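You operate a simulated robot arm through the tools that you are given. There is no shell and no other tool. Be economical: measure what you need, move in short steps, check, and stop when the job is done.

Carry out the task below with a simulated two-armed robot. There is one attempt and no reset: what you move stays moved.

## Task
Top up the latched bottle with 4 shots of water.
Fine: lay its foil cap in the CLEAN tray meanwhile and press it back on; swing the spout back over the drip tray.
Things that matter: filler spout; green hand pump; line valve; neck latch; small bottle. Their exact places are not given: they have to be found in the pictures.

It is judged by the outcome, as a careful person would: the job done as asked, and still so three seconds after it is handed in. It fails if anything else is knocked over, pushed out of place, dropped, spilled or broken. Lids that push on must go on centred and level and be pressed home; caps that screw on are set level and turned clockwise until they are tight.

## Robot
Two 7-joint arms with fingered hands on one trunk, on a base that drives. Base frame: it is fixed to the floor where the robot stands at the start and does not move with it; the origin is under the middle of the robot, x ahead of it, y to its left, z up; the surface under the hand at the start is at about z = 85. Units: cm, rad, N and s.
The left shoulder is at the start at [4.2, 17.4, 112.1], the right one opposite. With the tool pointing down near the work surface each hand reaches from about 30 to 72 cm from the robot's upright axis, wherever it stands, measured 20 degrees to its own side. Places, roughly: filler spout [50, 30, 100]; green hand pump [50, 30, 110]; line valve [70, 40, 90]; neck latch [60, 20, 90]. Payload 3.8 kg a hand.
The tool frame of a hand sits at the grasp point between the pads (the TCP): z along the fingers, y along the line on which they close. The tips reach 2.6 cm beyond it. The gripper opens to 13.2 cm. The gripper's body begins 7.3 cm behind the TCP. The gripper is a hand of 3 fingers: y runs from the thumb to the fingers, the wrist lies at [0, 0, -22.4] in the tool frame, and closing takes about 1.5 s.
Orientation is told as [roll, pitch, yaw] about the base's x, y, z axes, in that order, counted from this pose: with the fingers straight down and closing along the base's y, the tool's x points along the base's -x, its y along +y and its z along -z.

## Interface
- The arms move only by the tool move_arm. It takes "left_rows", "right_rows" or both (then of equal length, played together; a hand with none holds still); each is a list of rows, each a list of 3 entries, a list of its own where there are three numbers: the finger opening in cm, from 0 to 13.2, then the shift along the tool's x, y, z in cm, then the turn, a rotation vector about the tool's x, y, z in rad. In form: [[claw, [dx, dy, dz], [ax, ay, az]], ...]. A call has 1 to 8 rows; each row is the pose to reach, as a shift and turn from the pose commanded when the call began, along the tool's axes at that moment. Each row takes 0.2 s and may step no farther than 5 cm and 0.15 rad from the row before; otherwise, or with a gripper value out of range, the whole call is refused. Where a pose cannot be reached the arm comes as near as it can. A force on the tool above 80 N (or 10 N above the force at the start of the call, whichever is more), or a blocked arm, ends the call early, and 0.2 s more pass. Each finger travels about 10.8 cm/s and halts on what it meets, pressing with about 23 N; the grip force reading is that of the motor and also rises with nothing between the fingers. The clock runs only during rows and for 0.2 s after the last one: add rows that repeat a pose to give the fingers time. The reply holds the time, the measured pose of the TCP, the force on the tool along the base axes, the opening and the grip force, in the units named above and with some noise, with the torque about the TCP (base axes, N m) and any sound that the robot's microphone picked up, and new pictures: "show" is both (left out), scene, wrist or none (wrist: the cameras of the hands that moved).
- Cameras (640 x 400 px; columns grow to the right, rows downward): "scene" is now at [17.27, 3.96, 106.21]; the picture's right is [0.48, -0.88, 0.00], its down [0.26, 0.14, -0.95] and it looks along [0.84, 0.46, 0.30] (base axes); focal length 214 px, centre (320, 200). "left" rides on the left gripper at [-6.2, 0.3, -9.2] in its tool frame; the picture's right is [-0.05, -1.00, 0.00], its down [0.83, -0.04, -0.56] and it looks along [0.55, -0.03, 0.83] (tool axes); focal length 230 px, centre (320, 200). "right" rides on the right gripper at [6.2, 0.3, -9.2] in its tool frame; the picture's right is [-0.05, 1.00, 0.00], its down [-0.83, -0.04, -0.56] and it looks along [-0.55, -0.03, 0.83] (tool axes); focal length 230 px, centre (320, 200).
- slide_trunk(by): slides the trunk up (or, below 0, down) by that many cm; the arms and the scene camera ride with it, the base frame stays. It gives what a move gives, with no picture.
- base_move(legs): drives the robot by 1 to 6 legs, each [ahead, left, turn to the left] in cm, cm and rad, along the robot's own axes; the way and the turn of a leg run together, so that a leg with both is an arc; at most 150 cm and 3.142 rad a leg. The arms and the cameras ride along, it lands a little off, and it stops where it bumps. It gives what a move gives, and a new picture of the scene camera.
- hand_shape(shape, hand): the hand has 3 fingers and takes this shape, open, in about a second: jaw (thumb against the fingers, like two jaws); tri (thumb and two fingers); tip (a fingertip pinch); poke (one finger out to press); point (the index stretched); flat (the hand flat); cup (the hand cupped); fist (a fist). The gripper value then closes the fingers along that shape, each until it touches; the sizes above hold for jaw. It gives what a move gives, with no picture.
- aim_head(pan, tilt): turns the head with the scene camera to pan (to the left, within 1.047 rad either way) and tilt (down, from -0.506 to 1.204), counted from straight ahead of the robot. It gives what a move gives, and a new picture of the scene camera.
- probe_pixels(camera, pixels): for up to 12 pixels [column, row] of the newest picture of that camera ("zoom" is the newest enlarged one), the place [x, y, z] in the base frame of the surface seen there, good to about 0.2 cm. It takes no simulated time.
- close_up(camera, box): a new picture of the part [left, top, right, bottom] of that camera's present view, enlarged. It takes no simulated time.
- hand_in(): hands the job in; it is judged then, once.

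Work in short steps. Measure before you move; look again where a grasp or a placing could have gone wrong, and mend it. You have 80 turns and 260 pictures in all, those below and enlarged ones among them. Open the grippers and draw the arms clear of the work before you hand the job in, unless the task says otherwise; then end with one line.

The tools are called after ">>>" as a command line: name --argument value ..., lists and objects as JSON in quotes. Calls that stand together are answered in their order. move_arm: Moves the arms, as the interface text tells. Its arguments: {"type":"object","properties":{"left_rows":{"type":"array"},"right_rows":{"type":"array"},"show":{"type":"string","enum":["both","scene","wrist","none"]}},"required":[]} The other tools are called the same way: slide_trunk (by) slides the trunk up or down; hand_shape (shape, hand) gives the hand a shape; base_move (legs) drives the base; aim_head (pan, tilt) turns the head that bears the scene camera; probe_pixels (camera, pixels) gives the place of the surface under pixels of a picture; close_up (camera, box) takes an enlarged picture of a part of a camera's view; hand_in () hands the job in.

At the start:

```text
clock: 0.0
left_tcp_pos: [18.4, 24.26, 126.74]
left_orientation: [-0.001, -0.001, 0.0]
left_wrist_force: [-0.7, -0.1, 0.0]
left_wrist_torque: [-0.02, -0.06, 0.0]
left_gripper_width: 13.17
left_grasp_force: 0.1
left_shape: jaw
right_tcp_pos: [43.93, -0.74, 99.95]
right_orientation: [0.0, 0.001, 0.0]
right_wrist_force: [-0.3, -0.4, 1.1]
right_wrist_torque: [0.01, -0.01, -0.03]
right_gripper_width: 13.19
right_grasp_force: 0.0
right_shape: jaw
trunk travel left (down, up): [-42.5, 5.7]
robot x, y, heading: [-0.05, 0.84, -0.003]
head pan, tilt: [0.497, -0.302]
```

scene: 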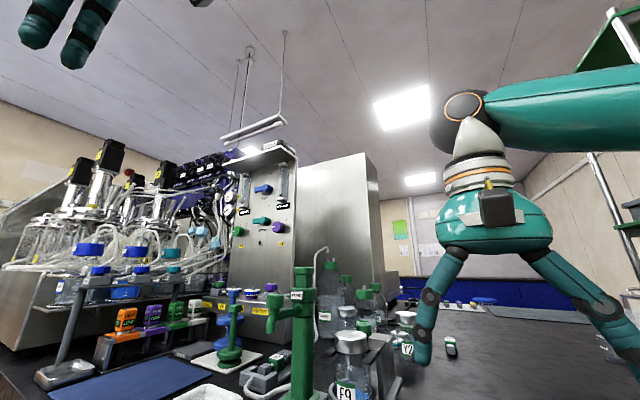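
right: 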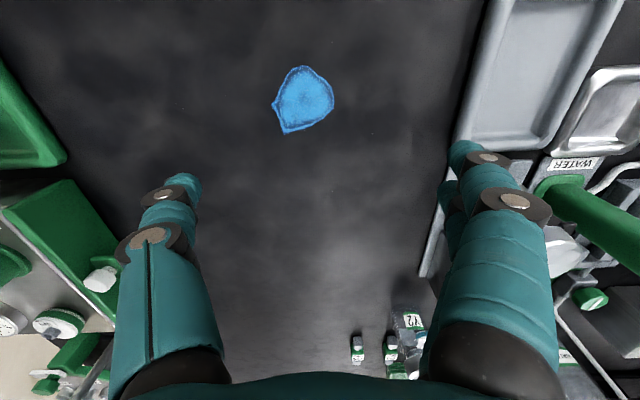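
left: 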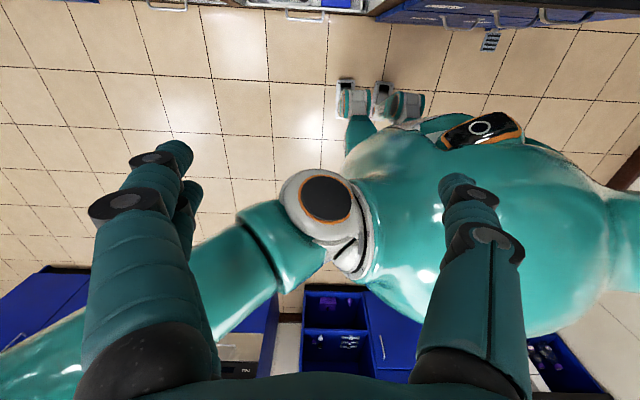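

The scene camera is looking upward; I tilt the head down toward the work area to see the bench.

>>> aim_head --pan 0.5 --tilt 0.35

```text
clock: 1.0
left_tcp_pos: [18.35, 24.18, 126.84]
left_orientation: [0.0, -0.002, 0.001]
left_wrist_force: [0.4, -0.4, 0.2]
left_wrist_torque: [-0.02, 0.03, 0.0]
left_gripper_width: 13.19
left_grasp_force: 0.1
left_shape: jaw
right_tcp_pos: [44.05, -0.7, 99.92]
right_orientation: [-0.001, -0.001, 0.0]
right_wrist_force: [-0.6, -0.1, 0.0]
right_wrist_torque: [0.0, -0.01, -0.03]
right_gripper_width: 13.23
right_grasp_force: 0.0
right_shape: jaw
trunk travel left (down, up): [-42.5, 5.7]
robot x, y, heading: [0.25, -0.27, 0.0]
head pan, tilt: [0.499, 0.351]
```

scene: 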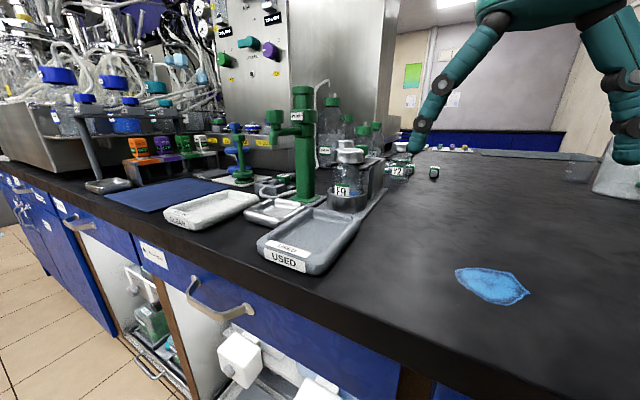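

The station is around (300,170); I enlarge it in two parts.

>>> close_up --camera "scene" --box '[160, 60, 480, 260]'

>>> close_up --camera "scene" --box '[230, 75, 410, 215]'

```text
2.00 times, centred on (320, 160) of scene
```

zoom: 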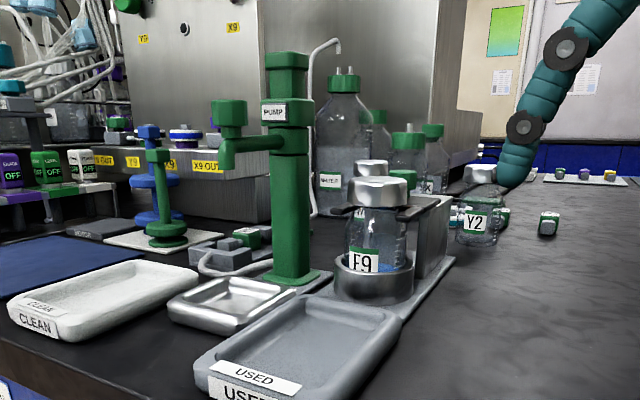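

```text
2.86 times, centred on (320, 145) of scene
```

zoom: 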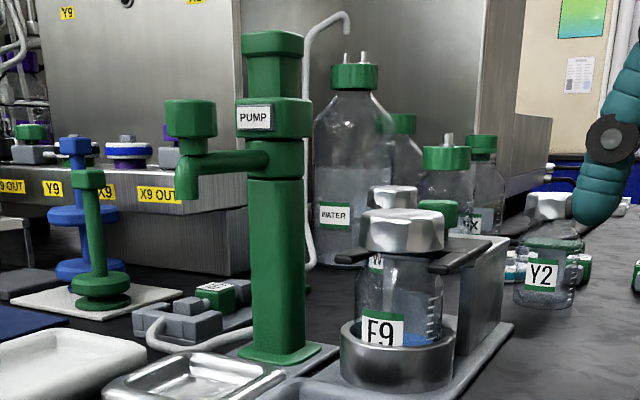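

The bottle F9 with a foil cap sits in the ring/latch station at zoom (400,290). I measure the main parts.

>>> probe_pixels --camera "zoom" --pixels '[[272, 40], [275, 110], [190, 110], [186, 188], [270, 200], [280, 350], [215, 292], [180, 310], [402, 225], [402, 330], [400, 350], [470, 250]]'

>>> probe_pixels --camera "scene" --pixels '[[210, 207], [180, 212], [240, 200], [275, 210], [310, 230], [290, 250], [340, 215], [348, 150], [348, 145], [365, 165], [400, 170], [434, 170]]'

>>> close_up --camera "scene" --box '[240, 150, 340, 212]'

>>> close_up --camera "scene" --box '[310, 120, 410, 220]'

```text
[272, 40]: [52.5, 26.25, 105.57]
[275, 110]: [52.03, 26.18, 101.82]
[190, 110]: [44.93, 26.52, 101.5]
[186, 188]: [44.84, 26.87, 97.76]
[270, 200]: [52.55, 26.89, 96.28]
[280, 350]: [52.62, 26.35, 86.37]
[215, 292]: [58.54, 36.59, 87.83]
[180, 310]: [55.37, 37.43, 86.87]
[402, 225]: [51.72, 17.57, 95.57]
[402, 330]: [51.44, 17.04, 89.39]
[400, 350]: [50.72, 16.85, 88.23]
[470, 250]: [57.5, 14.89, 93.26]
```

```text
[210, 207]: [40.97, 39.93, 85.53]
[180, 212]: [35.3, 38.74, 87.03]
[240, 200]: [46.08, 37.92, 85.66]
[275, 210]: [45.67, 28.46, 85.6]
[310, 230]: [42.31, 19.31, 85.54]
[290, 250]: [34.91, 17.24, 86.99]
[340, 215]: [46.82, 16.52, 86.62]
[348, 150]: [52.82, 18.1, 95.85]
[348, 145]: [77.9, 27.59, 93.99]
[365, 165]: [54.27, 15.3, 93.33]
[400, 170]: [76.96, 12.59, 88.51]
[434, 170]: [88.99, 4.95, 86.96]
```

```text
6.40 times, centred on (290, 181) of scene
```

zoom: 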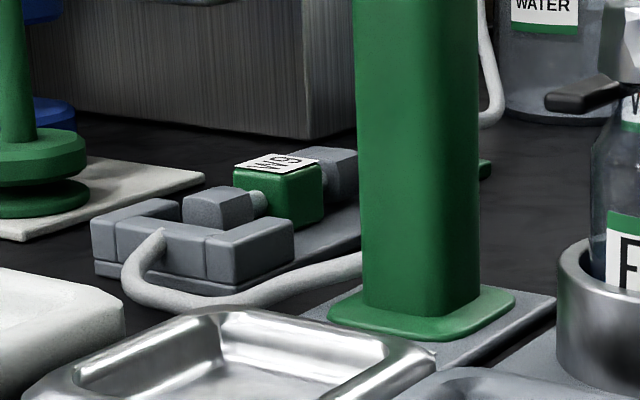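

```text
4.00 times, centred on (360, 170) of scene
```

zoom: 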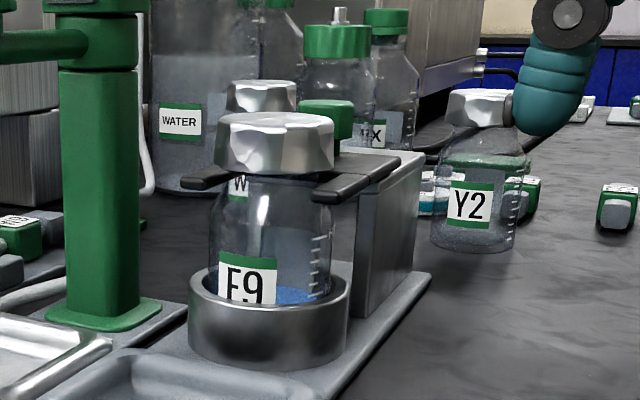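

The pump column is at (53,26), spout end (45,27,98), bottle F9 about (53,17), cap top z≈96. I bring the left hand above to view from its wrist camera, particularly the valve label.

>>> move_arm --left_rows '[[13.2, [-4.5, 1.4, 0], [0, 0, 0]], [13.2, [-9, 2.8, 0], [0, 0, 0]], [13.2, [-13.5, 4.2, 0], [0, 0, 0]], [13.2, [-18, 5.6, 0], [0, 0, 0]], [13.2, [-22.5, 7, 0], [0, 0, 0]], [13.2, [-27, 8.4, 0], [0, 0, 0]], [13.2, [-31.5, 9.8, 0], [0, 0, 0]], [13.2, [-34, 9.8, 0], [0, 0, 0]]]'

```text
clock: 2.8
left_tcp_pos: [48.95, 34.95, 124.17]
left_orientation: [0.0, -0.004, 0.0]
left_wrist_force: [1.0, -0.2, -1.0]
left_wrist_torque: [-0.04, -0.01, 0.0]
left_gripper_width: 13.19
left_grasp_force: 0.0
left_shape: jaw
left hand out of reach, approached as far as the arm can: row 7, 8
right_tcp_pos: [43.9, -0.77, 100.03]
right_orientation: [0.0, -0.001, -0.001]
right_wrist_force: [-0.3, -0.6, -0.1]
right_wrist_torque: [-0.01, 0.0, -0.01]
right_gripper_width: 13.16
right_grasp_force: 0.1
right_shape: jaw
trunk travel left (down, up): [-42.5, 5.7]
robot x, y, heading: [0.04, 0.19, 0.003]
head pan, tilt: [0.499, 0.351]
```

scene: 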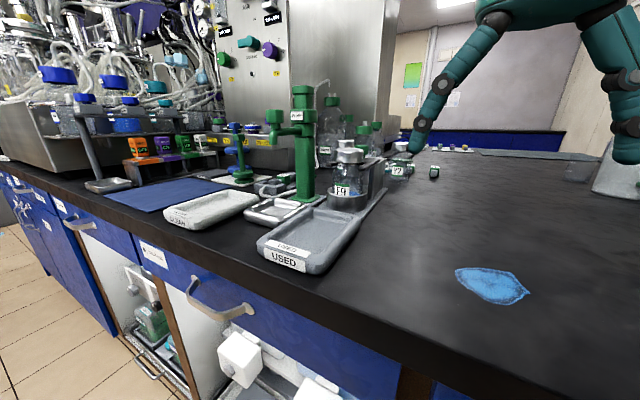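
left: 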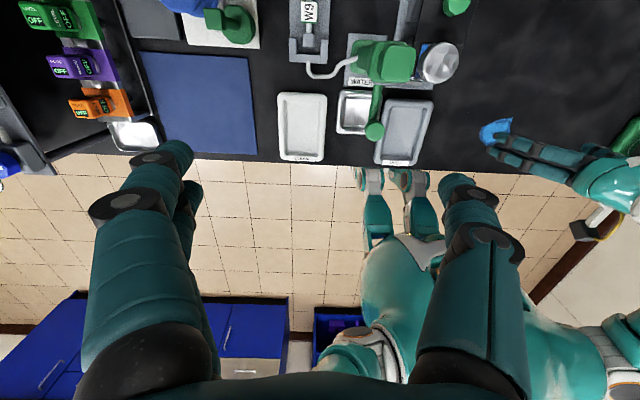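

The overhead view is good; I enlarge the valve (310,20) and pump (380,70) region.

>>> close_up --camera "left" --box '[260, 0, 480, 138]'

>>> close_up --camera "left" --box '[180, 0, 340, 80]'

```text
2.90 times, centred on (370, 69) of left
```

zoom: 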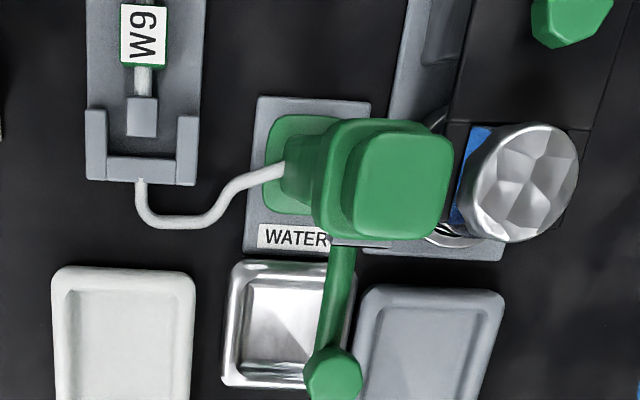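

```text
4.00 times, centred on (260, 40) of left
```

zoom: 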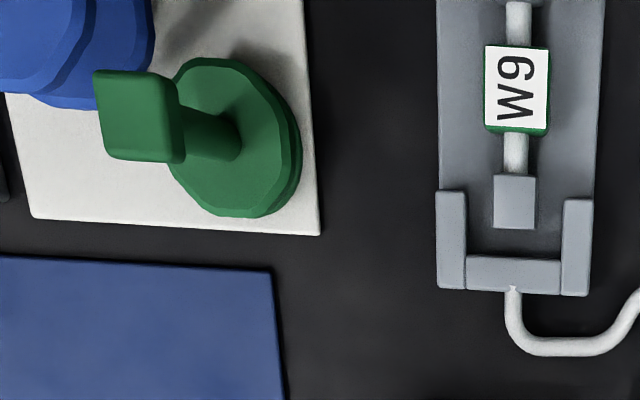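

I tilt the hand so its camera looks more straight down, to see the whole valve block.

>>> move_arm --left_rows '[[13.2, [0, 0, 0], [0, -0.15, 0]], [13.2, [0, 0, 0], [0, -0.3, 0]], [13.2, [0, 0, 0], [0, -0.45, 0]], [13.2, [0, 0, 0], [0, -0.6, 0]], [13.2, [0, 0, 0], [0, -0.7, 0]]]' --show "wrist"

```text
clock: 4.0
left_tcp_pos: [48.98, 34.77, 124.38]
left_orientation: [-0.001, -0.702, -0.001]
left_wrist_force: [-0.4, -0.9, -0.1]
left_wrist_torque: [-0.04, 0.02, -0.01]
left_gripper_width: 13.17
left_grasp_force: 0.1
left_shape: jaw
right_tcp_pos: [43.92, -0.71, 100.0]
right_orientation: [-0.001, 0.0, 0.001]
right_wrist_force: [0.0, 0.3, 0.0]
right_wrist_torque: [0.02, 0.03, 0.0]
right_gripper_width: 13.19
right_grasp_force: 0.1
right_shape: jaw
trunk travel left (down, up): [-42.5, 5.7]
robot x, y, heading: [-0.06, -0.22, -0.0]
head pan, tilt: [0.499, 0.351]
```

left: 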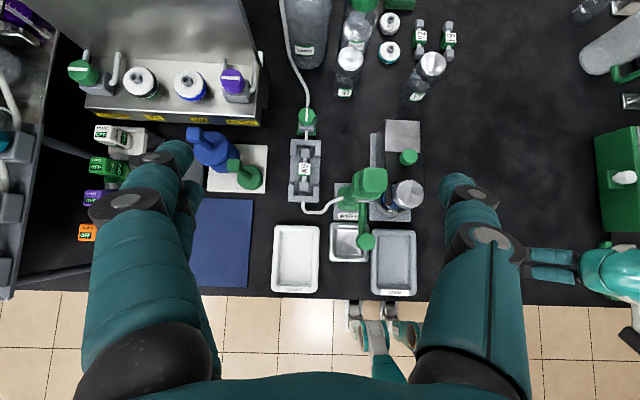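

Now the valve (305,170), supply bottle WATER and a green knob on a line at (305,120) are visible; I enlarge.

>>> close_up --camera "left" --box '[260, 90, 360, 220]'

>>> close_up --camera "left" --box '[340, 110, 440, 230]'

>>> probe_pixels --camera "left" --pixels '[[305, 170], [305, 120], [305, 190], [292, 170], [319, 170], [370, 180], [364, 242], [403, 195], [408, 157], [403, 135], [295, 260], [349, 243]]'

```text
3.08 times, centred on (310, 155) of left
```

zoom: 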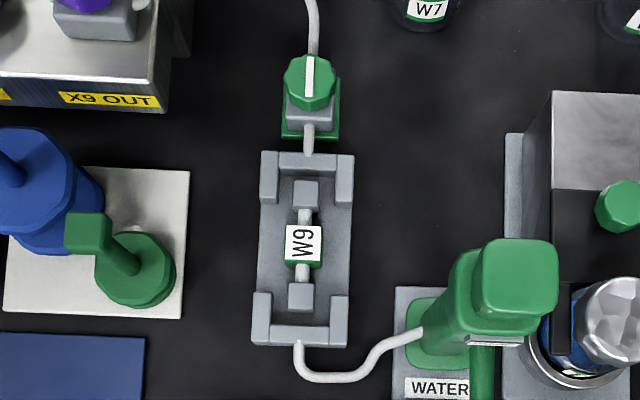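

```text
3.33 times, centred on (390, 170) of left
```

zoom: 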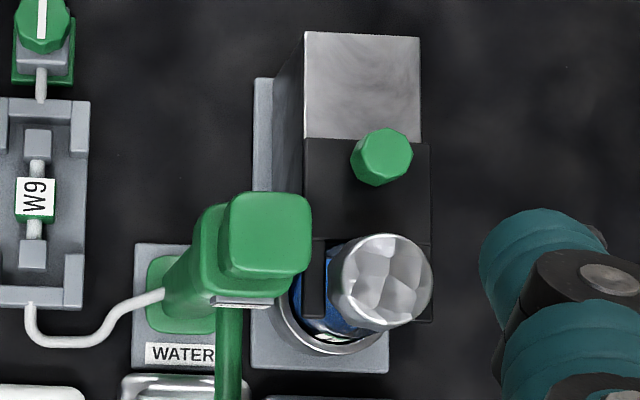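

```text
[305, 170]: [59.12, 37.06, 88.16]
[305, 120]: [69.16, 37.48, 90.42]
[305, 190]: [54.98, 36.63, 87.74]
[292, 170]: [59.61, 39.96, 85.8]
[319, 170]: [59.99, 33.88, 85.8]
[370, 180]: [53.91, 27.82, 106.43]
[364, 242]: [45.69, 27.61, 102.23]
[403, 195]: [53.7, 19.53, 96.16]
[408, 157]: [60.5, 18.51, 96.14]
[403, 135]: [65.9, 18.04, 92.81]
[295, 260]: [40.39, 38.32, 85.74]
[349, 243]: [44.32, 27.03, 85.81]
```

The line valve knob is at (69.2,37.5,90.4) with a white stripe; I check its position and compare with surroundings.

>>> close_up --camera "left" --box '[285, 95, 325, 145]'

>>> close_up --camera "left" --box '[280, 0, 480, 130]'

>>> close_up --camera "left" --box '[60, 40, 260, 170]'

```text
8.00 times, centred on (305, 120) of left
```

zoom: 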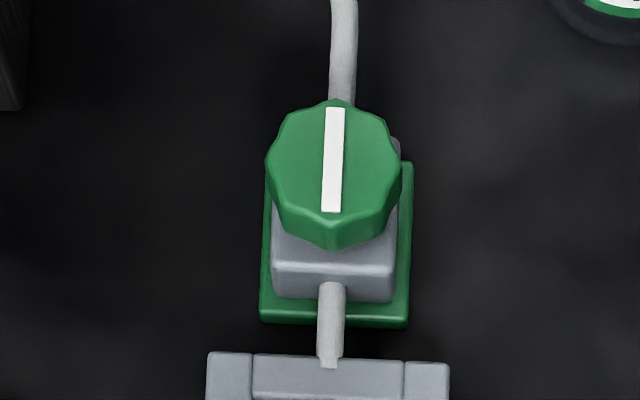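

```text
3.08 times, centred on (380, 65) of left
```

zoom: 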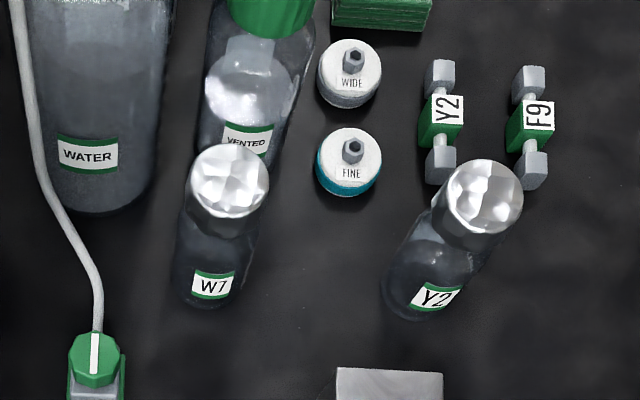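

```text
3.08 times, centred on (160, 105) of left
```

zoom: 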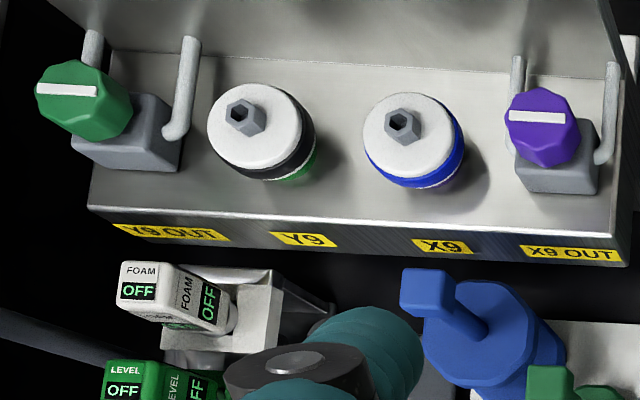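

The stripe lies along the hose, so the valve looks open; will verify with the first shot. Now I measure cap, knob, and pump head precisely on an enlarged view.

>>> close_up --camera "left" --box '[340, 130, 440, 260]'

```text
3.08 times, centred on (390, 195) of left
```

zoom: 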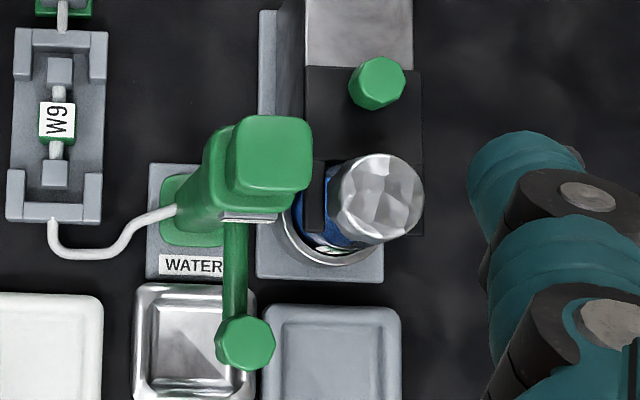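

>>> probe_pixels --camera "zoom" --pixels '[[272, 155], [240, 180], [306, 180], [306, 122], [240, 122], [246, 338], [236, 270], [382, 165], [350, 195], [420, 195], [380, 240], [378, 82]]'

>>> probe_pixels --camera "zoom" --pixels '[[381, 200], [315, 200], [400, 240], [345, 100], [360, 120], [400, 25], [410, 225], [372, 158], [405, 170], [60, 340], [20, 320], [100, 390]]'

```text
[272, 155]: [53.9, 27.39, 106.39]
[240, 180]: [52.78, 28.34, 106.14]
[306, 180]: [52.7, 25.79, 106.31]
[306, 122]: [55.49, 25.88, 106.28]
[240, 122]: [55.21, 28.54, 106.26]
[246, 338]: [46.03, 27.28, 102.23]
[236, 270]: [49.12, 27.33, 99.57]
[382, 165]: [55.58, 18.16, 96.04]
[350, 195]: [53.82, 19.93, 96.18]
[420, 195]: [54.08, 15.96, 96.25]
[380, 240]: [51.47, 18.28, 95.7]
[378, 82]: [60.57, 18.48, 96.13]
```

```text
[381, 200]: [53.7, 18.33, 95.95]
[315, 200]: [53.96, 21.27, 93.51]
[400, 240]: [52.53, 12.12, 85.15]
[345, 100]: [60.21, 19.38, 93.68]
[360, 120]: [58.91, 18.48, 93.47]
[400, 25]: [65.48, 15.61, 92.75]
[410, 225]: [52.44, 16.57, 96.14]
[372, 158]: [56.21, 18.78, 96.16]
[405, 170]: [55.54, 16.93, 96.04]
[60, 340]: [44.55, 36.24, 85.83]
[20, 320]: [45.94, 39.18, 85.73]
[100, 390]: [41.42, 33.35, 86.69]
```

Cap centre (53.8,18.1), top z 96.1, fork top 93.5, latch knob (60.6,18.5), pump top centre (54,27.1,106.3), spout knob (45.9,27.3,102.2). I level the left hand again and retreat the right arm.

>>> move_arm --left_rows '[[13.2, [0, 0, 0], [0, 0.15, 0]], [13.2, [0, 0, 0], [0, 0.3, 0]], [13.2, [0, 0, 0], [0, 0.45, 0]], [13.2, [0, 0, 0], [0, 0.6, 0]], [13.2, [0, 0, 0], [0, 0.7, 0]]]' --right_rows '[[13.2, [0, -3, -1], [0, 0, 0]], [13.2, [0, -6, -2], [0, 0, 0]], [13.2, [0, -9, -3], [0, 0, 0]], [13.2, [0, -12, -4], [0, 0, 0]], [13.2, [0, -15, -5], [0, 0, 0]]]' --show "none"

>>> move_arm --left_rows '[[13.2, [0, -1.5, 0], [0, 0, 0.15]], [13.2, [0, -3, 0], [0, 0, 0.3]], [13.2, [0, -4.5, 0], [0, 0, 0.45]], [13.2, [0, -6, 1], [0, 0, 0.6]], [13.2, [0, -7.5, 2], [0, 0, 0.75]], [13.2, [0, -9, 3], [0, 0, 0.9]], [13.2, [0, -10.5, 4], [0, 0, 1.05]], [13.2, [0, -12, 5], [0, 0, 1.2]]]' --show "none"

```text
clock: 5.2
left_tcp_pos: [48.93, 34.83, 124.16]
left_orientation: [-0.001, 0.002, 0.003]
left_wrist_force: [0.2, 0.4, 0.0]
left_wrist_torque: [0.0, -0.01, -0.01]
left_gripper_width: 13.19
left_grasp_force: 0.1
left_shape: jaw
right_tcp_pos: [43.99, -15.76, 104.9]
right_orientation: [0.0, 0.001, 0.002]
right_wrist_force: [-0.4, 0.1, -0.5]
right_wrist_torque: [-0.01, 0.03, -0.01]
right_gripper_width: 13.22
right_grasp_force: 0.1
right_shape: jaw
trunk travel left (down, up): [-42.5, 5.7]
robot x, y, heading: [0.17, -0.13, -0.001]
head pan, tilt: [0.499, 0.351]
```

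```text
clock: 7.0
left_tcp_pos: [47.01, 24.61, 119.07]
left_orientation: [-0.001, 0.001, -1.202]
left_wrist_force: [0.1, 0.8, 0.0]
left_wrist_torque: [0.0, 0.0, 0.03]
left_gripper_width: 13.21
left_grasp_force: 0.1
left_shape: jaw
left hand out of reach, approached as far as the arm can: row 2, 3, 4, 5, 6, 7, 8
right_tcp_pos: [43.85, -15.68, 104.87]
right_orientation: [0.0, 0.0, 0.0]
right_wrist_force: [0.3, -0.8, 0.5]
right_wrist_torque: [-0.03, -0.02, 0.01]
right_gripper_width: 13.2
right_grasp_force: 0.0
right_shape: jaw
trunk travel left (down, up): [-42.5, 5.7]
robot x, y, heading: [-0.18, 0.25, -0.001]
head pan, tilt: [0.499, 0.351]
```

Reach is limited high up, so I raise the trunk 5 cm before going on.

>>> slide_trunk --by 5.5

```text
clock: 8.0
left_tcp_pos: [41.3, 24.6, 133.19]
left_orientation: [0.19, -0.075, -1.205]
left_wrist_force: [0.3, -0.8, -0.1]
left_wrist_torque: [-0.02, 0.02, 0.02]
left_gripper_width: 13.17
left_grasp_force: 0.0
left_shape: jaw
right_tcp_pos: [43.96, -15.78, 110.27]
right_orientation: [0.001, 0.002, -0.001]
right_wrist_force: [0.7, 0.5, 0.3]
right_wrist_torque: [0.01, 0.0, 0.02]
right_gripper_width: 13.15
right_grasp_force: 0.0
right_shape: jaw
trunk travel left (down, up): [-48.0, 0.2]
robot x, y, heading: [-0.06, -0.07, 0.002]
head pan, tilt: [0.499, 0.351]
```

I lower the hand along z to recover a level pose and see where it lands.

>>> move_arm --left_rows '[[10, [0, 0, 4], [0, 0, 0]], [10, [0, 0, 8], [0, 0, 0]], [10, [0, 0, 12], [0, 0, 0]], [10, [0, 0, 12], [0, 0, 0]]]' --show "none"

```text
clock: 9.0
left_tcp_pos: [43.49, 24.31, 121.4]
left_orientation: [0.193, -0.078, -1.205]
left_wrist_force: [-0.2, -0.8, -1.2]
left_wrist_torque: [0.04, -0.01, 0.02]
left_gripper_width: 10.01
left_grasp_force: 0.0
left_shape: jaw
right_tcp_pos: [43.91, -15.8, 110.56]
right_orientation: [0.0, 0.001, -0.002]
right_wrist_force: [-0.8, -0.3, 0.3]
right_wrist_torque: [0.01, 0.05, 0.0]
right_gripper_width: 13.17
right_grasp_force: 0.0
right_shape: jaw
trunk travel left (down, up): [-48.0, 0.2]
robot x, y, heading: [0.21, -0.21, -0.001]
head pan, tilt: [0.499, 0.351]
```

The hand is tilted about 0.2 rad about base y; I level it and lower a bit.

>>> move_arm --left_rows '[[10, [0, 0, 3], [0.097, 0.037, 0]], [10, [0, 0, 6], [0.194, 0.074, 0]], [10, [0, 0, 8], [0.194, 0.074, 0]]]' --show "none"

```text
clock: 9.8
left_tcp_pos: [44.79, 25.06, 114.58]
left_orientation: [-0.001, -0.002, -1.198]
left_wrist_force: [-0.6, 0.0, 0.5]
left_wrist_torque: [-0.01, -0.02, -0.01]
left_gripper_width: 10.03
left_grasp_force: 0.2
left_shape: jaw
left hand out of reach, approached as far as the arm can: row 2, 3
right_tcp_pos: [43.87, -15.79, 110.57]
right_orientation: [0.001, -0.002, 0.0]
right_wrist_force: [0.1, 0.0, -0.1]
right_wrist_torque: [0.02, 0.0, -0.03]
right_gripper_width: 13.21
right_grasp_force: 0.1
right_shape: jaw
trunk travel left (down, up): [-48.0, 0.2]
robot x, y, heading: [0.36, -0.14, -0.003]
head pan, tilt: [0.499, 0.351]
```

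Level now. I move laterally clear of the spout to y≈17 and then down, to test reach lower.

>>> move_arm --left_rows '[[10, [-4, -0.9, 0], [0, 0, 0]], [10, [-7.9, -1.8, 0], [0, 0, 0.1]], [10, [-7.9, -1.8, 4], [0, 0, 0.2]], [10, [-7.9, -1.8, 8], [0, 0, 0.3]], [8, [-7.9, -1.8, 10.5], [0, 0, 0.4]], [8, [-7.9, -1.8, 10.5], [0, 0, 0.5]]]'

```text
clock: 11.2
left_tcp_pos: [40.54, 20.61, 109.53]
left_orientation: [-0.003, -0.004, -1.58]
left_wrist_force: [0.1, 0.3, -0.4]
left_wrist_torque: [-0.02, 0.01, 0.0]
left_gripper_width: 8.02
left_grasp_force: 0.0
left_shape: jaw
left hand out of reach, approached as far as the arm can: row 1, 2, 3, 4, 5, 6
right_tcp_pos: [43.92, -15.78, 110.4]
right_orientation: [-0.002, -0.001, 0.001]
right_wrist_force: [-0.5, -0.3, 0.1]
right_wrist_torque: [0.01, 0.02, 0.01]
right_gripper_width: 13.19
right_grasp_force: 0.0
right_shape: jaw
trunk travel left (down, up): [-48.0, 0.2]
robot x, y, heading: [-0.08, -0.03, -0.004]
head pan, tilt: [0.499, 0.351]
```

scene: 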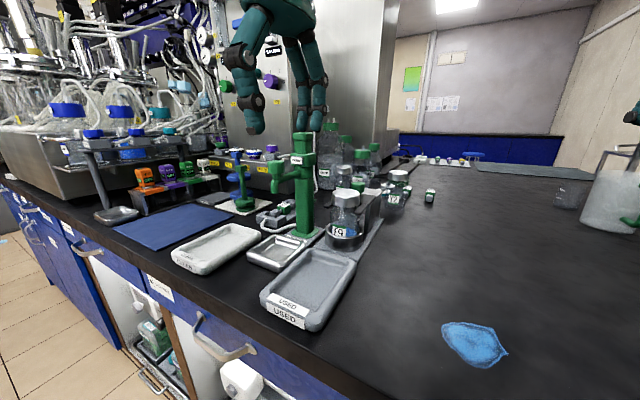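
left: 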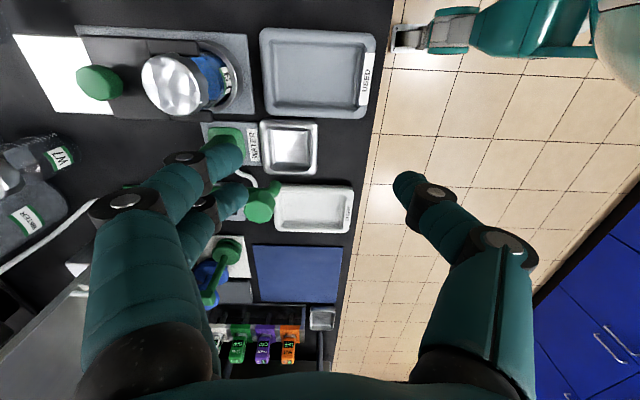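

Joint limits block this yaw for the left arm. Better plan: approach the cap from the front with fingers pitched forward, closing along y. I first unwind the yaw while backing and rising.

>>> move_arm --left_rows '[[10, [0, -1, -2], [0, 0, -0.15]], [10, [0, -2, -4], [0, 0, -0.3]], [10, [0, -3, -6], [0, 0, -0.45]], [10, [0, -4, -8], [0, 0, -0.6]], [10, [0, -5, -8], [0, 0, -0.75]], [10, [0, -6, -8], [0, 0, -0.9]], [10, [0, -7, -8], [0, 0, -1.05]], [10, [0, -8, -8], [0, 0, -1.2]]]' --show "none"

>>> slide_trunk --by -5

```text
clock: 13.0
left_tcp_pos: [32.91, 20.78, 117.23]
left_orientation: [-0.006, 0.0, -0.373]
left_wrist_force: [-0.5, 0.3, -0.3]
left_wrist_torque: [0.01, -0.03, 0.0]
left_gripper_width: 9.97
left_grasp_force: 0.1
left_shape: jaw
right_tcp_pos: [43.83, -15.69, 110.52]
right_orientation: [0.0, 0.0, 0.0]
right_wrist_force: [-0.5, 0.2, -0.2]
right_wrist_torque: [0.01, 0.03, 0.01]
right_gripper_width: 13.2
right_grasp_force: 0.1
right_shape: jaw
trunk travel left (down, up): [-48.0, 0.2]
robot x, y, heading: [0.28, -0.41, -0.002]
head pan, tilt: [0.499, 0.351]
```

```text
clock: 13.9
left_tcp_pos: [32.85, 20.9, 112.31]
left_orientation: [-0.004, -0.002, -0.377]
left_wrist_force: [0.6, -0.1, -0.5]
left_wrist_torque: [0.01, -0.02, 0.0]
left_gripper_width: 9.95
left_grasp_force: 0.1
left_shape: jaw
right_tcp_pos: [43.97, -15.77, 105.76]
right_orientation: [0.001, -0.001, 0.0]
right_wrist_force: [-0.9, 0.1, 0.3]
right_wrist_torque: [0.03, -0.03, 0.0]
right_gripper_width: 13.17
right_grasp_force: 0.1
right_shape: jaw
trunk travel left (down, up): [-43.0, 5.2]
robot x, y, heading: [0.16, -0.36, -0.002]
head pan, tilt: [0.499, 0.351]
```

Now yaw to zero and move forward above the USED tray.

>>> move_arm --left_rows '[[10, [-2.5, 0, 0], [0, 0, -0.13]], [10, [-5, -0.1, 0], [0, 0, -0.26]], [10, [-7.6, -0.2, 0], [0, 0, -0.377]]]' --show "none"

>>> move_arm --left_rows '[[9, [-1, 0, 0], [0, -0.15, 0]], [9, [-2, 0, 0], [0, -0.3, 0]], [9, [-3, 0, 0], [0, -0.45, 0]], [9, [-4, 0, 1], [0, -0.6, 0]], [9, [-5, 0, 2], [0, -0.75, 0]], [9, [-5, 0, 3], [0, -0.9, 0]], [9, [-5, 0, 4], [0, -1.05, 0]], [9, [-5, 0, 5], [0, -1.15, 0]]]'

```text
clock: 14.7
left_tcp_pos: [39.92, 17.92, 112.23]
left_orientation: [-0.003, 0.004, 0.001]
left_wrist_force: [0.1, 0.2, 0.8]
left_wrist_torque: [0.0, 0.03, 0.0]
left_gripper_width: 9.96
left_grasp_force: 0.0
left_shape: jaw
right_tcp_pos: [44.05, -15.66, 105.5]
right_orientation: [0.001, 0.002, 0.0]
right_wrist_force: [-0.1, 1.0, -0.2]
right_wrist_torque: [0.02, -0.01, -0.02]
right_gripper_width: 13.21
right_grasp_force: 0.1
right_shape: jaw
trunk travel left (down, up): [-43.0, 5.2]
robot x, y, heading: [0.32, 0.15, 0.001]
head pan, tilt: [0.499, 0.351]
```

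```text
clock: 16.5
left_tcp_pos: [45.17, 16.35, 107.24]
left_orientation: [0.059, -0.968, -0.116]
left_wrist_force: [0.8, 0.3, 0.0]
left_wrist_torque: [0.02, 0.01, -0.02]
left_gripper_width: 9.03
left_grasp_force: 0.1
left_shape: jaw
left hand out of reach, approached as far as the arm can: row 7, 8
right_tcp_pos: [44.17, -15.74, 105.34]
right_orientation: [-0.001, 0.001, 0.0]
right_wrist_force: [-0.5, 0.5, 0.3]
right_wrist_torque: [0.0, 0.03, 0.02]
right_gripper_width: 13.18
right_grasp_force: 0.0
right_shape: jaw
trunk travel left (down, up): [-43.0, 5.2]
robot x, y, heading: [0.36, 0.18, -0.001]
head pan, tilt: [0.499, 0.351]
```

scene: 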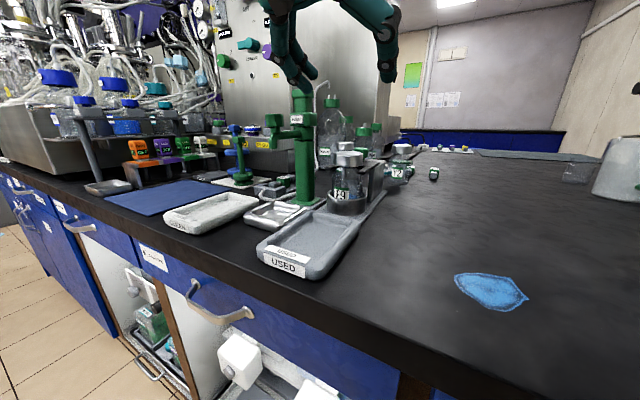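
left: 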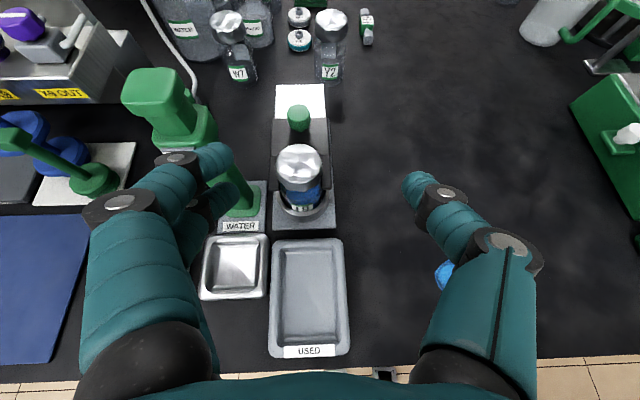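

Good view: cap at (300,165), fork and spout clear. The wrist is too near the shoulder, so I back the base 12 cm for arm room.

>>> base_move --legs '[[-12, 0, 0]]'

```text
clock: 17.8
left_tcp_pos: [33.14, 16.32, 107.21]
left_orientation: [0.061, -0.972, -0.114]
left_wrist_force: [0.2, -0.1, 0.6]
left_wrist_torque: [0.0, -0.06, 0.02]
left_gripper_width: 9.0
left_grasp_force: 0.0
left_shape: jaw
right_tcp_pos: [32.0, -15.78, 105.5]
right_orientation: [0.0, 0.0, 0.0]
right_wrist_force: [0.4, -0.1, 0.2]
right_wrist_torque: [0.0, -0.01, -0.01]
right_gripper_width: 13.18
right_grasp_force: 0.1
right_shape: jaw
trunk travel left (down, up): [-43.0, 5.2]
robot x, y, heading: [-11.88, -0.26, 0.002]
head pan, tilt: [0.499, 0.351]
```

scene: 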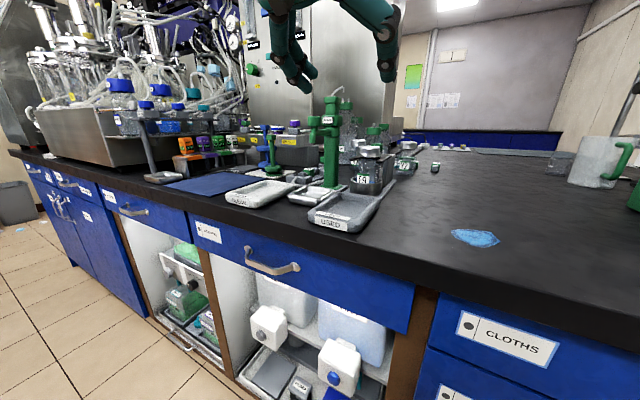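

Next: approach a pre-grasp pose in front of the cap with pitch ≈ -1.25.

>>> move_arm --left_rows '[[9, [0.4, 0.5, 3.5], [-0.01, -0.07, -0.02]], [9, [0.7, 0.9, 7], [-0.02, -0.14, -0.03]], [9, [1, 1.4, 10.5], [-0.03, -0.21, -0.05]], [9, [1.4, 1.8, 14.2], [-0.034, -0.28, -0.064]], [9, [1.4, 1.8, 14.2], [-0.034, -0.28, -0.064]]]'

```text
clock: 18.9
left_tcp_pos: [44.12, 18.21, 102.66]
left_orientation: [-0.021, -1.24, 0.019]
left_wrist_force: [0.7, -0.1, -0.3]
left_wrist_torque: [0.01, -0.02, 0.0]
left_gripper_width: 9.04
left_grasp_force: 0.1
left_shape: jaw
left hand out of reach, approached as far as the arm can: row 4, 5
right_tcp_pos: [31.93, -15.73, 105.47]
right_orientation: [0.0, -0.001, 0.002]
right_wrist_force: [-0.5, -0.8, 0.4]
right_wrist_torque: [0.02, 0.01, 0.02]
right_gripper_width: 13.17
right_grasp_force: 0.1
right_shape: jaw
trunk travel left (down, up): [-43.0, 5.2]
robot x, y, heading: [-11.93, 0.12, -0.001]
head pan, tilt: [0.499, 0.351]
```

scene: 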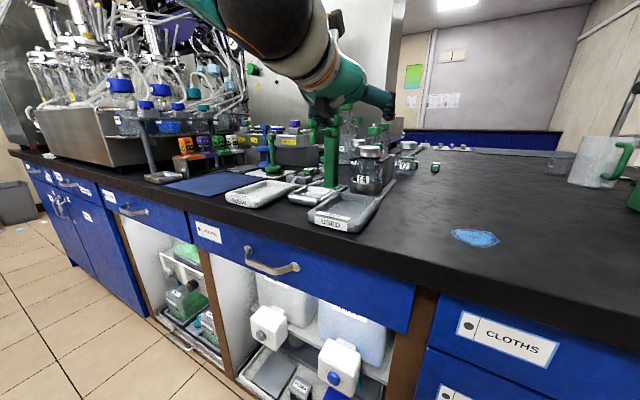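
left: 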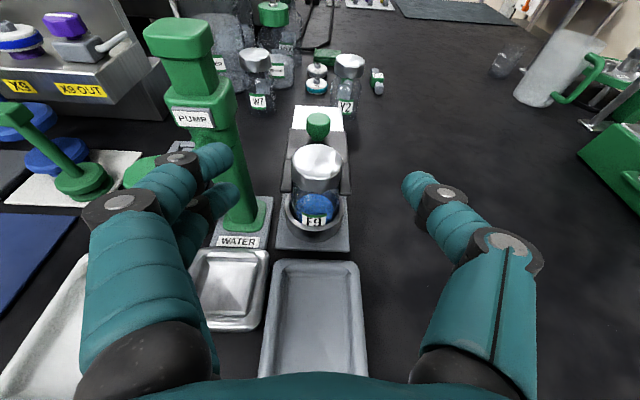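

Trunk down 6 cm gives the right height directly.

>>> slide_trunk --by -6

```text
clock: 19.9
left_tcp_pos: [44.04, 18.05, 96.71]
left_orientation: [-0.028, -1.252, 0.021]
left_wrist_force: [0.1, 0.7, -1.2]
left_wrist_torque: [0.0, 0.0, -0.01]
left_gripper_width: 9.05
left_grasp_force: 0.1
left_shape: jaw
right_tcp_pos: [32.04, -15.73, 99.6]
right_orientation: [0.0, 0.0, 0.002]
right_wrist_force: [0.2, 0.2, 0.1]
right_wrist_torque: [-0.01, -0.02, -0.01]
right_gripper_width: 13.19
right_grasp_force: 0.1
right_shape: jaw
trunk travel left (down, up): [-37.0, 11.2]
robot x, y, heading: [-11.75, 0.08, -0.002]
head pan, tilt: [0.499, 0.351]
```

Advance most of the way toward the cap, then check.

>>> move_arm --left_rows '[[9, [-0.6, 0, 2.8], [0, 0, 0]], [9, [-1.2, 0, 5.5], [0, 0, 0]], [9, [-1.2, 0, 5.5], [0, 0, 0]]]' --show "wrist"

```text
clock: 20.8
left_tcp_pos: [49.77, 17.97, 96.21]
left_orientation: [-0.027, -1.251, 0.019]
left_wrist_force: [0.4, -0.2, -0.1]
left_wrist_torque: [0.03, -0.01, -0.01]
left_gripper_width: 9.01
left_grasp_force: 0.1
left_shape: jaw
right_tcp_pos: [31.92, -15.7, 99.49]
right_orientation: [-0.001, 0.0, 0.0]
right_wrist_force: [-0.4, 0.5, 0.2]
right_wrist_torque: [0.0, -0.03, -0.01]
right_gripper_width: 13.18
right_grasp_force: 0.1
right_shape: jaw
trunk travel left (down, up): [-37.0, 11.2]
robot x, y, heading: [-12.01, 0.01, 0.001]
head pan, tilt: [0.499, 0.351]
```

left: 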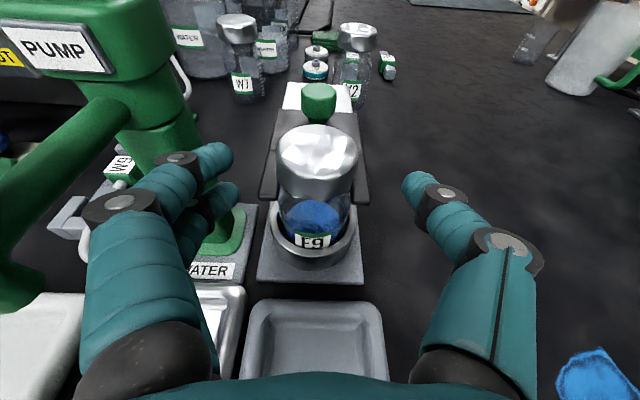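

>>> probe_pixels --camera "left" --pixels '[[318, 150], [282, 160], [354, 160], [318, 128], [318, 192], [318, 180], [290, 180], [222, 160], [415, 185]]'

>>> close_up --camera "left" --box '[250, 90, 390, 270]'

```text
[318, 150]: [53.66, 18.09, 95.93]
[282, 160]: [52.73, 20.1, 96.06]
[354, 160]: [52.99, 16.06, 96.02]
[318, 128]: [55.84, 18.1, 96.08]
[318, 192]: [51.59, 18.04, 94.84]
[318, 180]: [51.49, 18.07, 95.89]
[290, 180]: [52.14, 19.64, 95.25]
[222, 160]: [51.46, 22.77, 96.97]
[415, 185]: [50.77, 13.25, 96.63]
```

```text
2.22 times, centred on (320, 180) of left
```

zoom: 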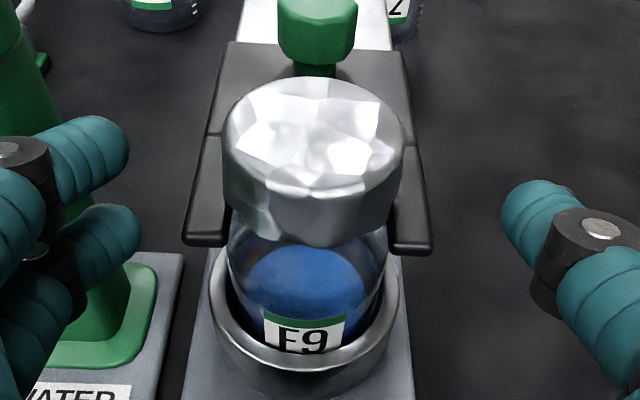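

>>> probe_pixels --camera "zoom" --pixels '[[95, 150], [105, 245], [120, 130], [130, 230], [100, 270], [520, 215], [540, 200], [420, 240], [405, 180], [200, 240]]'

```text
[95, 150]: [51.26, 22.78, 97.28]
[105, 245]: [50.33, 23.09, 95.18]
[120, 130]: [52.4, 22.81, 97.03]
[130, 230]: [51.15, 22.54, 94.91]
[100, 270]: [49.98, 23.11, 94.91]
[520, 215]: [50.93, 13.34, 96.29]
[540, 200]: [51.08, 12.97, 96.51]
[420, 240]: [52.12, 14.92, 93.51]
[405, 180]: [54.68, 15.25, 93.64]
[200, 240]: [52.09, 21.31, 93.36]
```

Cap centre (53.7,18.1), fingers' lower one would graze the fork at 93.5, so I flatten pitch to about -1.4 and keep z≈96.1 while moving in.

>>> move_arm --left_rows '[[9, [-0.1, 0.1, 0.3], [0, -0.1, 0]], [9, [-0.4, 0.1, 1.3], [0, -0.15, 0]], [9, [-0.66, 0.1, 2.31], [0, -0.15, 0]], [9, [-0.66, 0.1, 2.31], [0, -0.15, 0]]]' --show "wrist"

```text
clock: 21.8
left_tcp_pos: [50.61, 17.94, 100.49]
left_orientation: [-0.027, -1.337, 0.03]
left_wrist_force: [0.9, -0.3, 0.1]
left_wrist_torque: [-0.04, 0.02, -0.03]
left_gripper_width: 9.03
left_grasp_force: 0.0
left_shape: jaw
left hand out of reach, approached as far as the arm can: row 1, 2, 3, 4
right_tcp_pos: [32.07, -15.77, 99.5]
right_orientation: [0.0, 0.0, 0.001]
right_wrist_force: [-0.1, 0.1, 0.1]
right_wrist_torque: [0.01, 0.02, -0.01]
right_gripper_width: 13.2
right_grasp_force: 0.1
right_shape: jaw
trunk travel left (down, up): [-37.0, 11.2]
robot x, y, heading: [-12.16, -0.13, 0.005]
head pan, tilt: [0.499, 0.351]
```

left: 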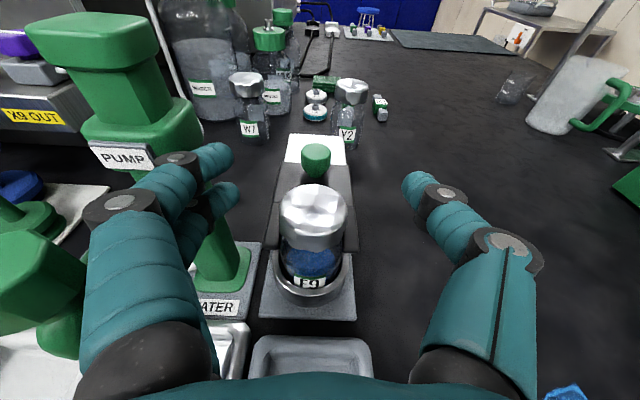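

The wrist joint limit lifted it; lowering the trunk 4 cm brings it down with the same joints.

>>> slide_trunk --by -4

```text
clock: 22.6
left_tcp_pos: [50.56, 17.85, 96.37]
left_orientation: [-0.028, -1.339, 0.031]
left_wrist_force: [-0.2, 0.2, 0.5]
left_wrist_torque: [-0.01, 0.01, 0.0]
left_gripper_width: 9.01
left_grasp_force: 0.1
left_shape: jaw
right_tcp_pos: [32.0, -15.77, 95.5]
right_orientation: [0.0, 0.002, 0.0]
right_wrist_force: [-0.7, -0.5, 0.5]
right_wrist_torque: [0.01, 0.02, -0.01]
right_gripper_width: 13.19
right_grasp_force: 0.0
right_shape: jaw
trunk travel left (down, up): [-33.0, 15.2]
robot x, y, heading: [-12.0, -0.07, -0.004]
head pan, tilt: [0.499, 0.351]
```

>>> move_arm --left_rows '[[9, [-0.29, 0.2, 1.68], [0, 0, 0]], [9, [-0.29, 0.2, 1.68], [0, 0, 0]]]' --show "wrist"

```text
clock: 23.2
left_tcp_pos: [52.32, 18.17, 96.54]
left_orientation: [-0.028, -1.339, 0.031]
left_wrist_force: [0.4, -0.4, 0.2]
left_wrist_torque: [0.01, 0.0, -0.01]
left_gripper_width: 9.05
left_grasp_force: 0.1
left_shape: jaw
right_tcp_pos: [31.99, -15.79, 95.41]
right_orientation: [0.001, 0.001, 0.0]
right_wrist_force: [0.1, 0.9, 0.4]
right_wrist_torque: [0.02, -0.02, 0.01]
right_gripper_width: 13.18
right_grasp_force: 0.1
right_shape: jaw
trunk travel left (down, up): [-33.0, 15.2]
robot x, y, heading: [-11.89, 0.05, 0.005]
head pan, tilt: [0.499, 0.351]
```

left: 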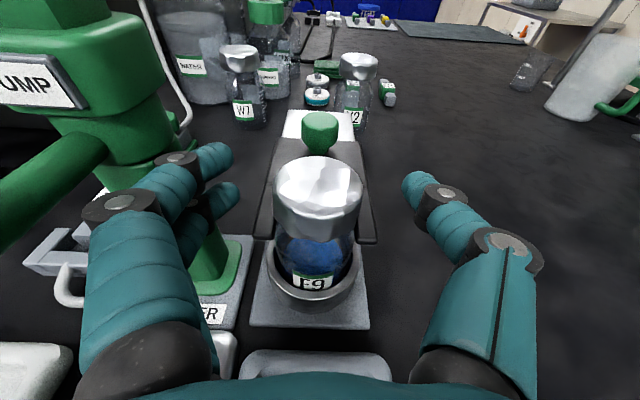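

Aligned; lower 0.3 cm and close partly to 5.5 to check contact geometry.

>>> move_arm --left_rows '[[9, [0.3, 0, 0.1], [0, 0, 0]], [7, [0.3, 0, 0.1], [0, 0, 0]], [5.6, [0.3, 0, 0.1], [0, 0, 0]], [5.6, [0.3, 0, 0.1], [0, 0, 0]]]' --show "wrist"

>>> close_up --camera "left" --box '[230, 120, 410, 260]'

```text
clock: 24.2
left_tcp_pos: [52.35, 18.06, 96.16]
left_orientation: [-0.026, -1.335, 0.029]
left_wrist_force: [0.5, 0.6, -0.1]
left_wrist_torque: [0.0, 0.01, 0.03]
left_gripper_width: 5.68
left_grasp_force: 0.2
left_shape: jaw
right_tcp_pos: [31.96, -15.74, 95.54]
right_orientation: [-0.001, -0.001, 0.0]
right_wrist_force: [0.0, -0.2, -0.9]
right_wrist_torque: [0.01, 0.0, 0.0]
right_gripper_width: 13.15
right_grasp_force: 0.0
right_shape: jaw
trunk travel left (down, up): [-33.0, 15.2]
robot x, y, heading: [-11.89, -0.29, -0.002]
head pan, tilt: [0.499, 0.351]
```

left: 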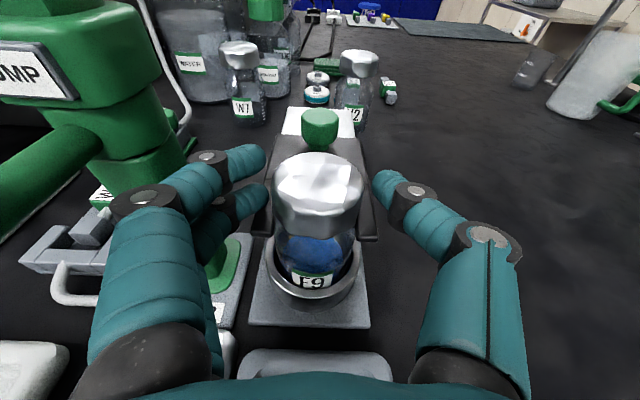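

```text
2.86 times, centred on (320, 190) of left
```

zoom: 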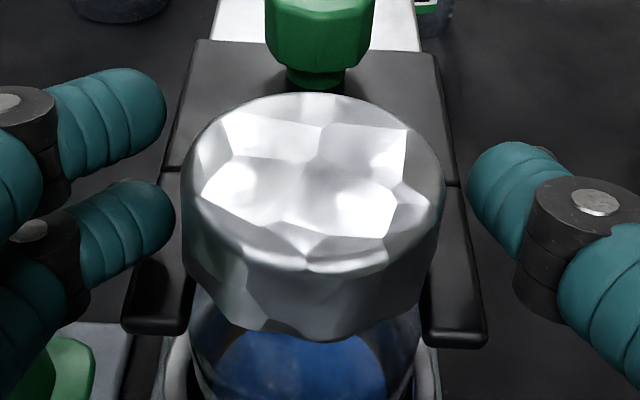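

Both sides have clearance; close on the cap.

>>> move_arm --left_rows '[[4.6, [0, 0, 0], [0, 0, 0]], [4, [0, 0, 0], [0, 0, 0]], [3.6, [0, 0, 0], [0, 0, 0]], [3.6, [0, 0, 0], [0, 0, 0]], [3.6, [0, 0, 0], [0, 0, 0]]]' --show "wrist"

>>> close_up --camera "left" --box '[230, 120, 410, 260]'

```text
clock: 25.4
left_tcp_pos: [52.38, 17.87, 96.23]
left_orientation: [-0.024, -1.335, 0.026]
left_wrist_force: [0.0, -6.4, 0.9]
left_wrist_torque: [-0.06, 0.01, -0.08]
left_gripper_width: 2.75
left_grasp_force: 23.3
left_shape: jaw
right_tcp_pos: [31.96, -15.85, 95.49]
right_orientation: [0.001, 0.0, 0.0]
right_wrist_force: [-0.4, -0.5, -0.5]
right_wrist_torque: [0.02, 0.01, -0.03]
right_gripper_width: 13.18
right_grasp_force: 0.1
right_shape: jaw
trunk travel left (down, up): [-33.0, 15.2]
robot x, y, heading: [-11.73, 0.36, 0.0]
head pan, tilt: [0.499, 0.351]
heard: snap
```

left: 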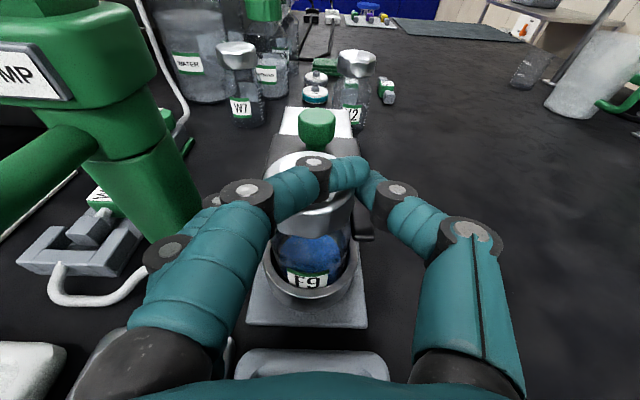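

```text
2.86 times, centred on (320, 190) of left
```

zoom: 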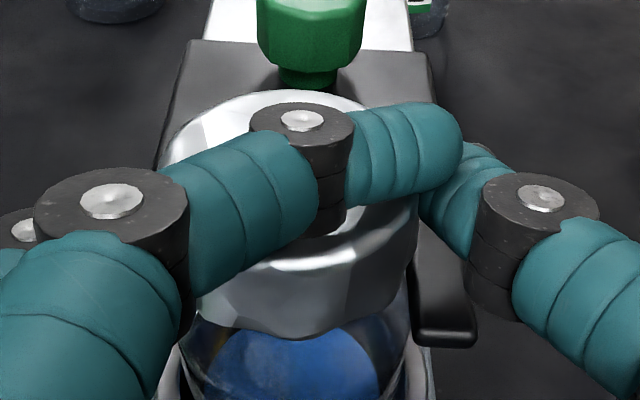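

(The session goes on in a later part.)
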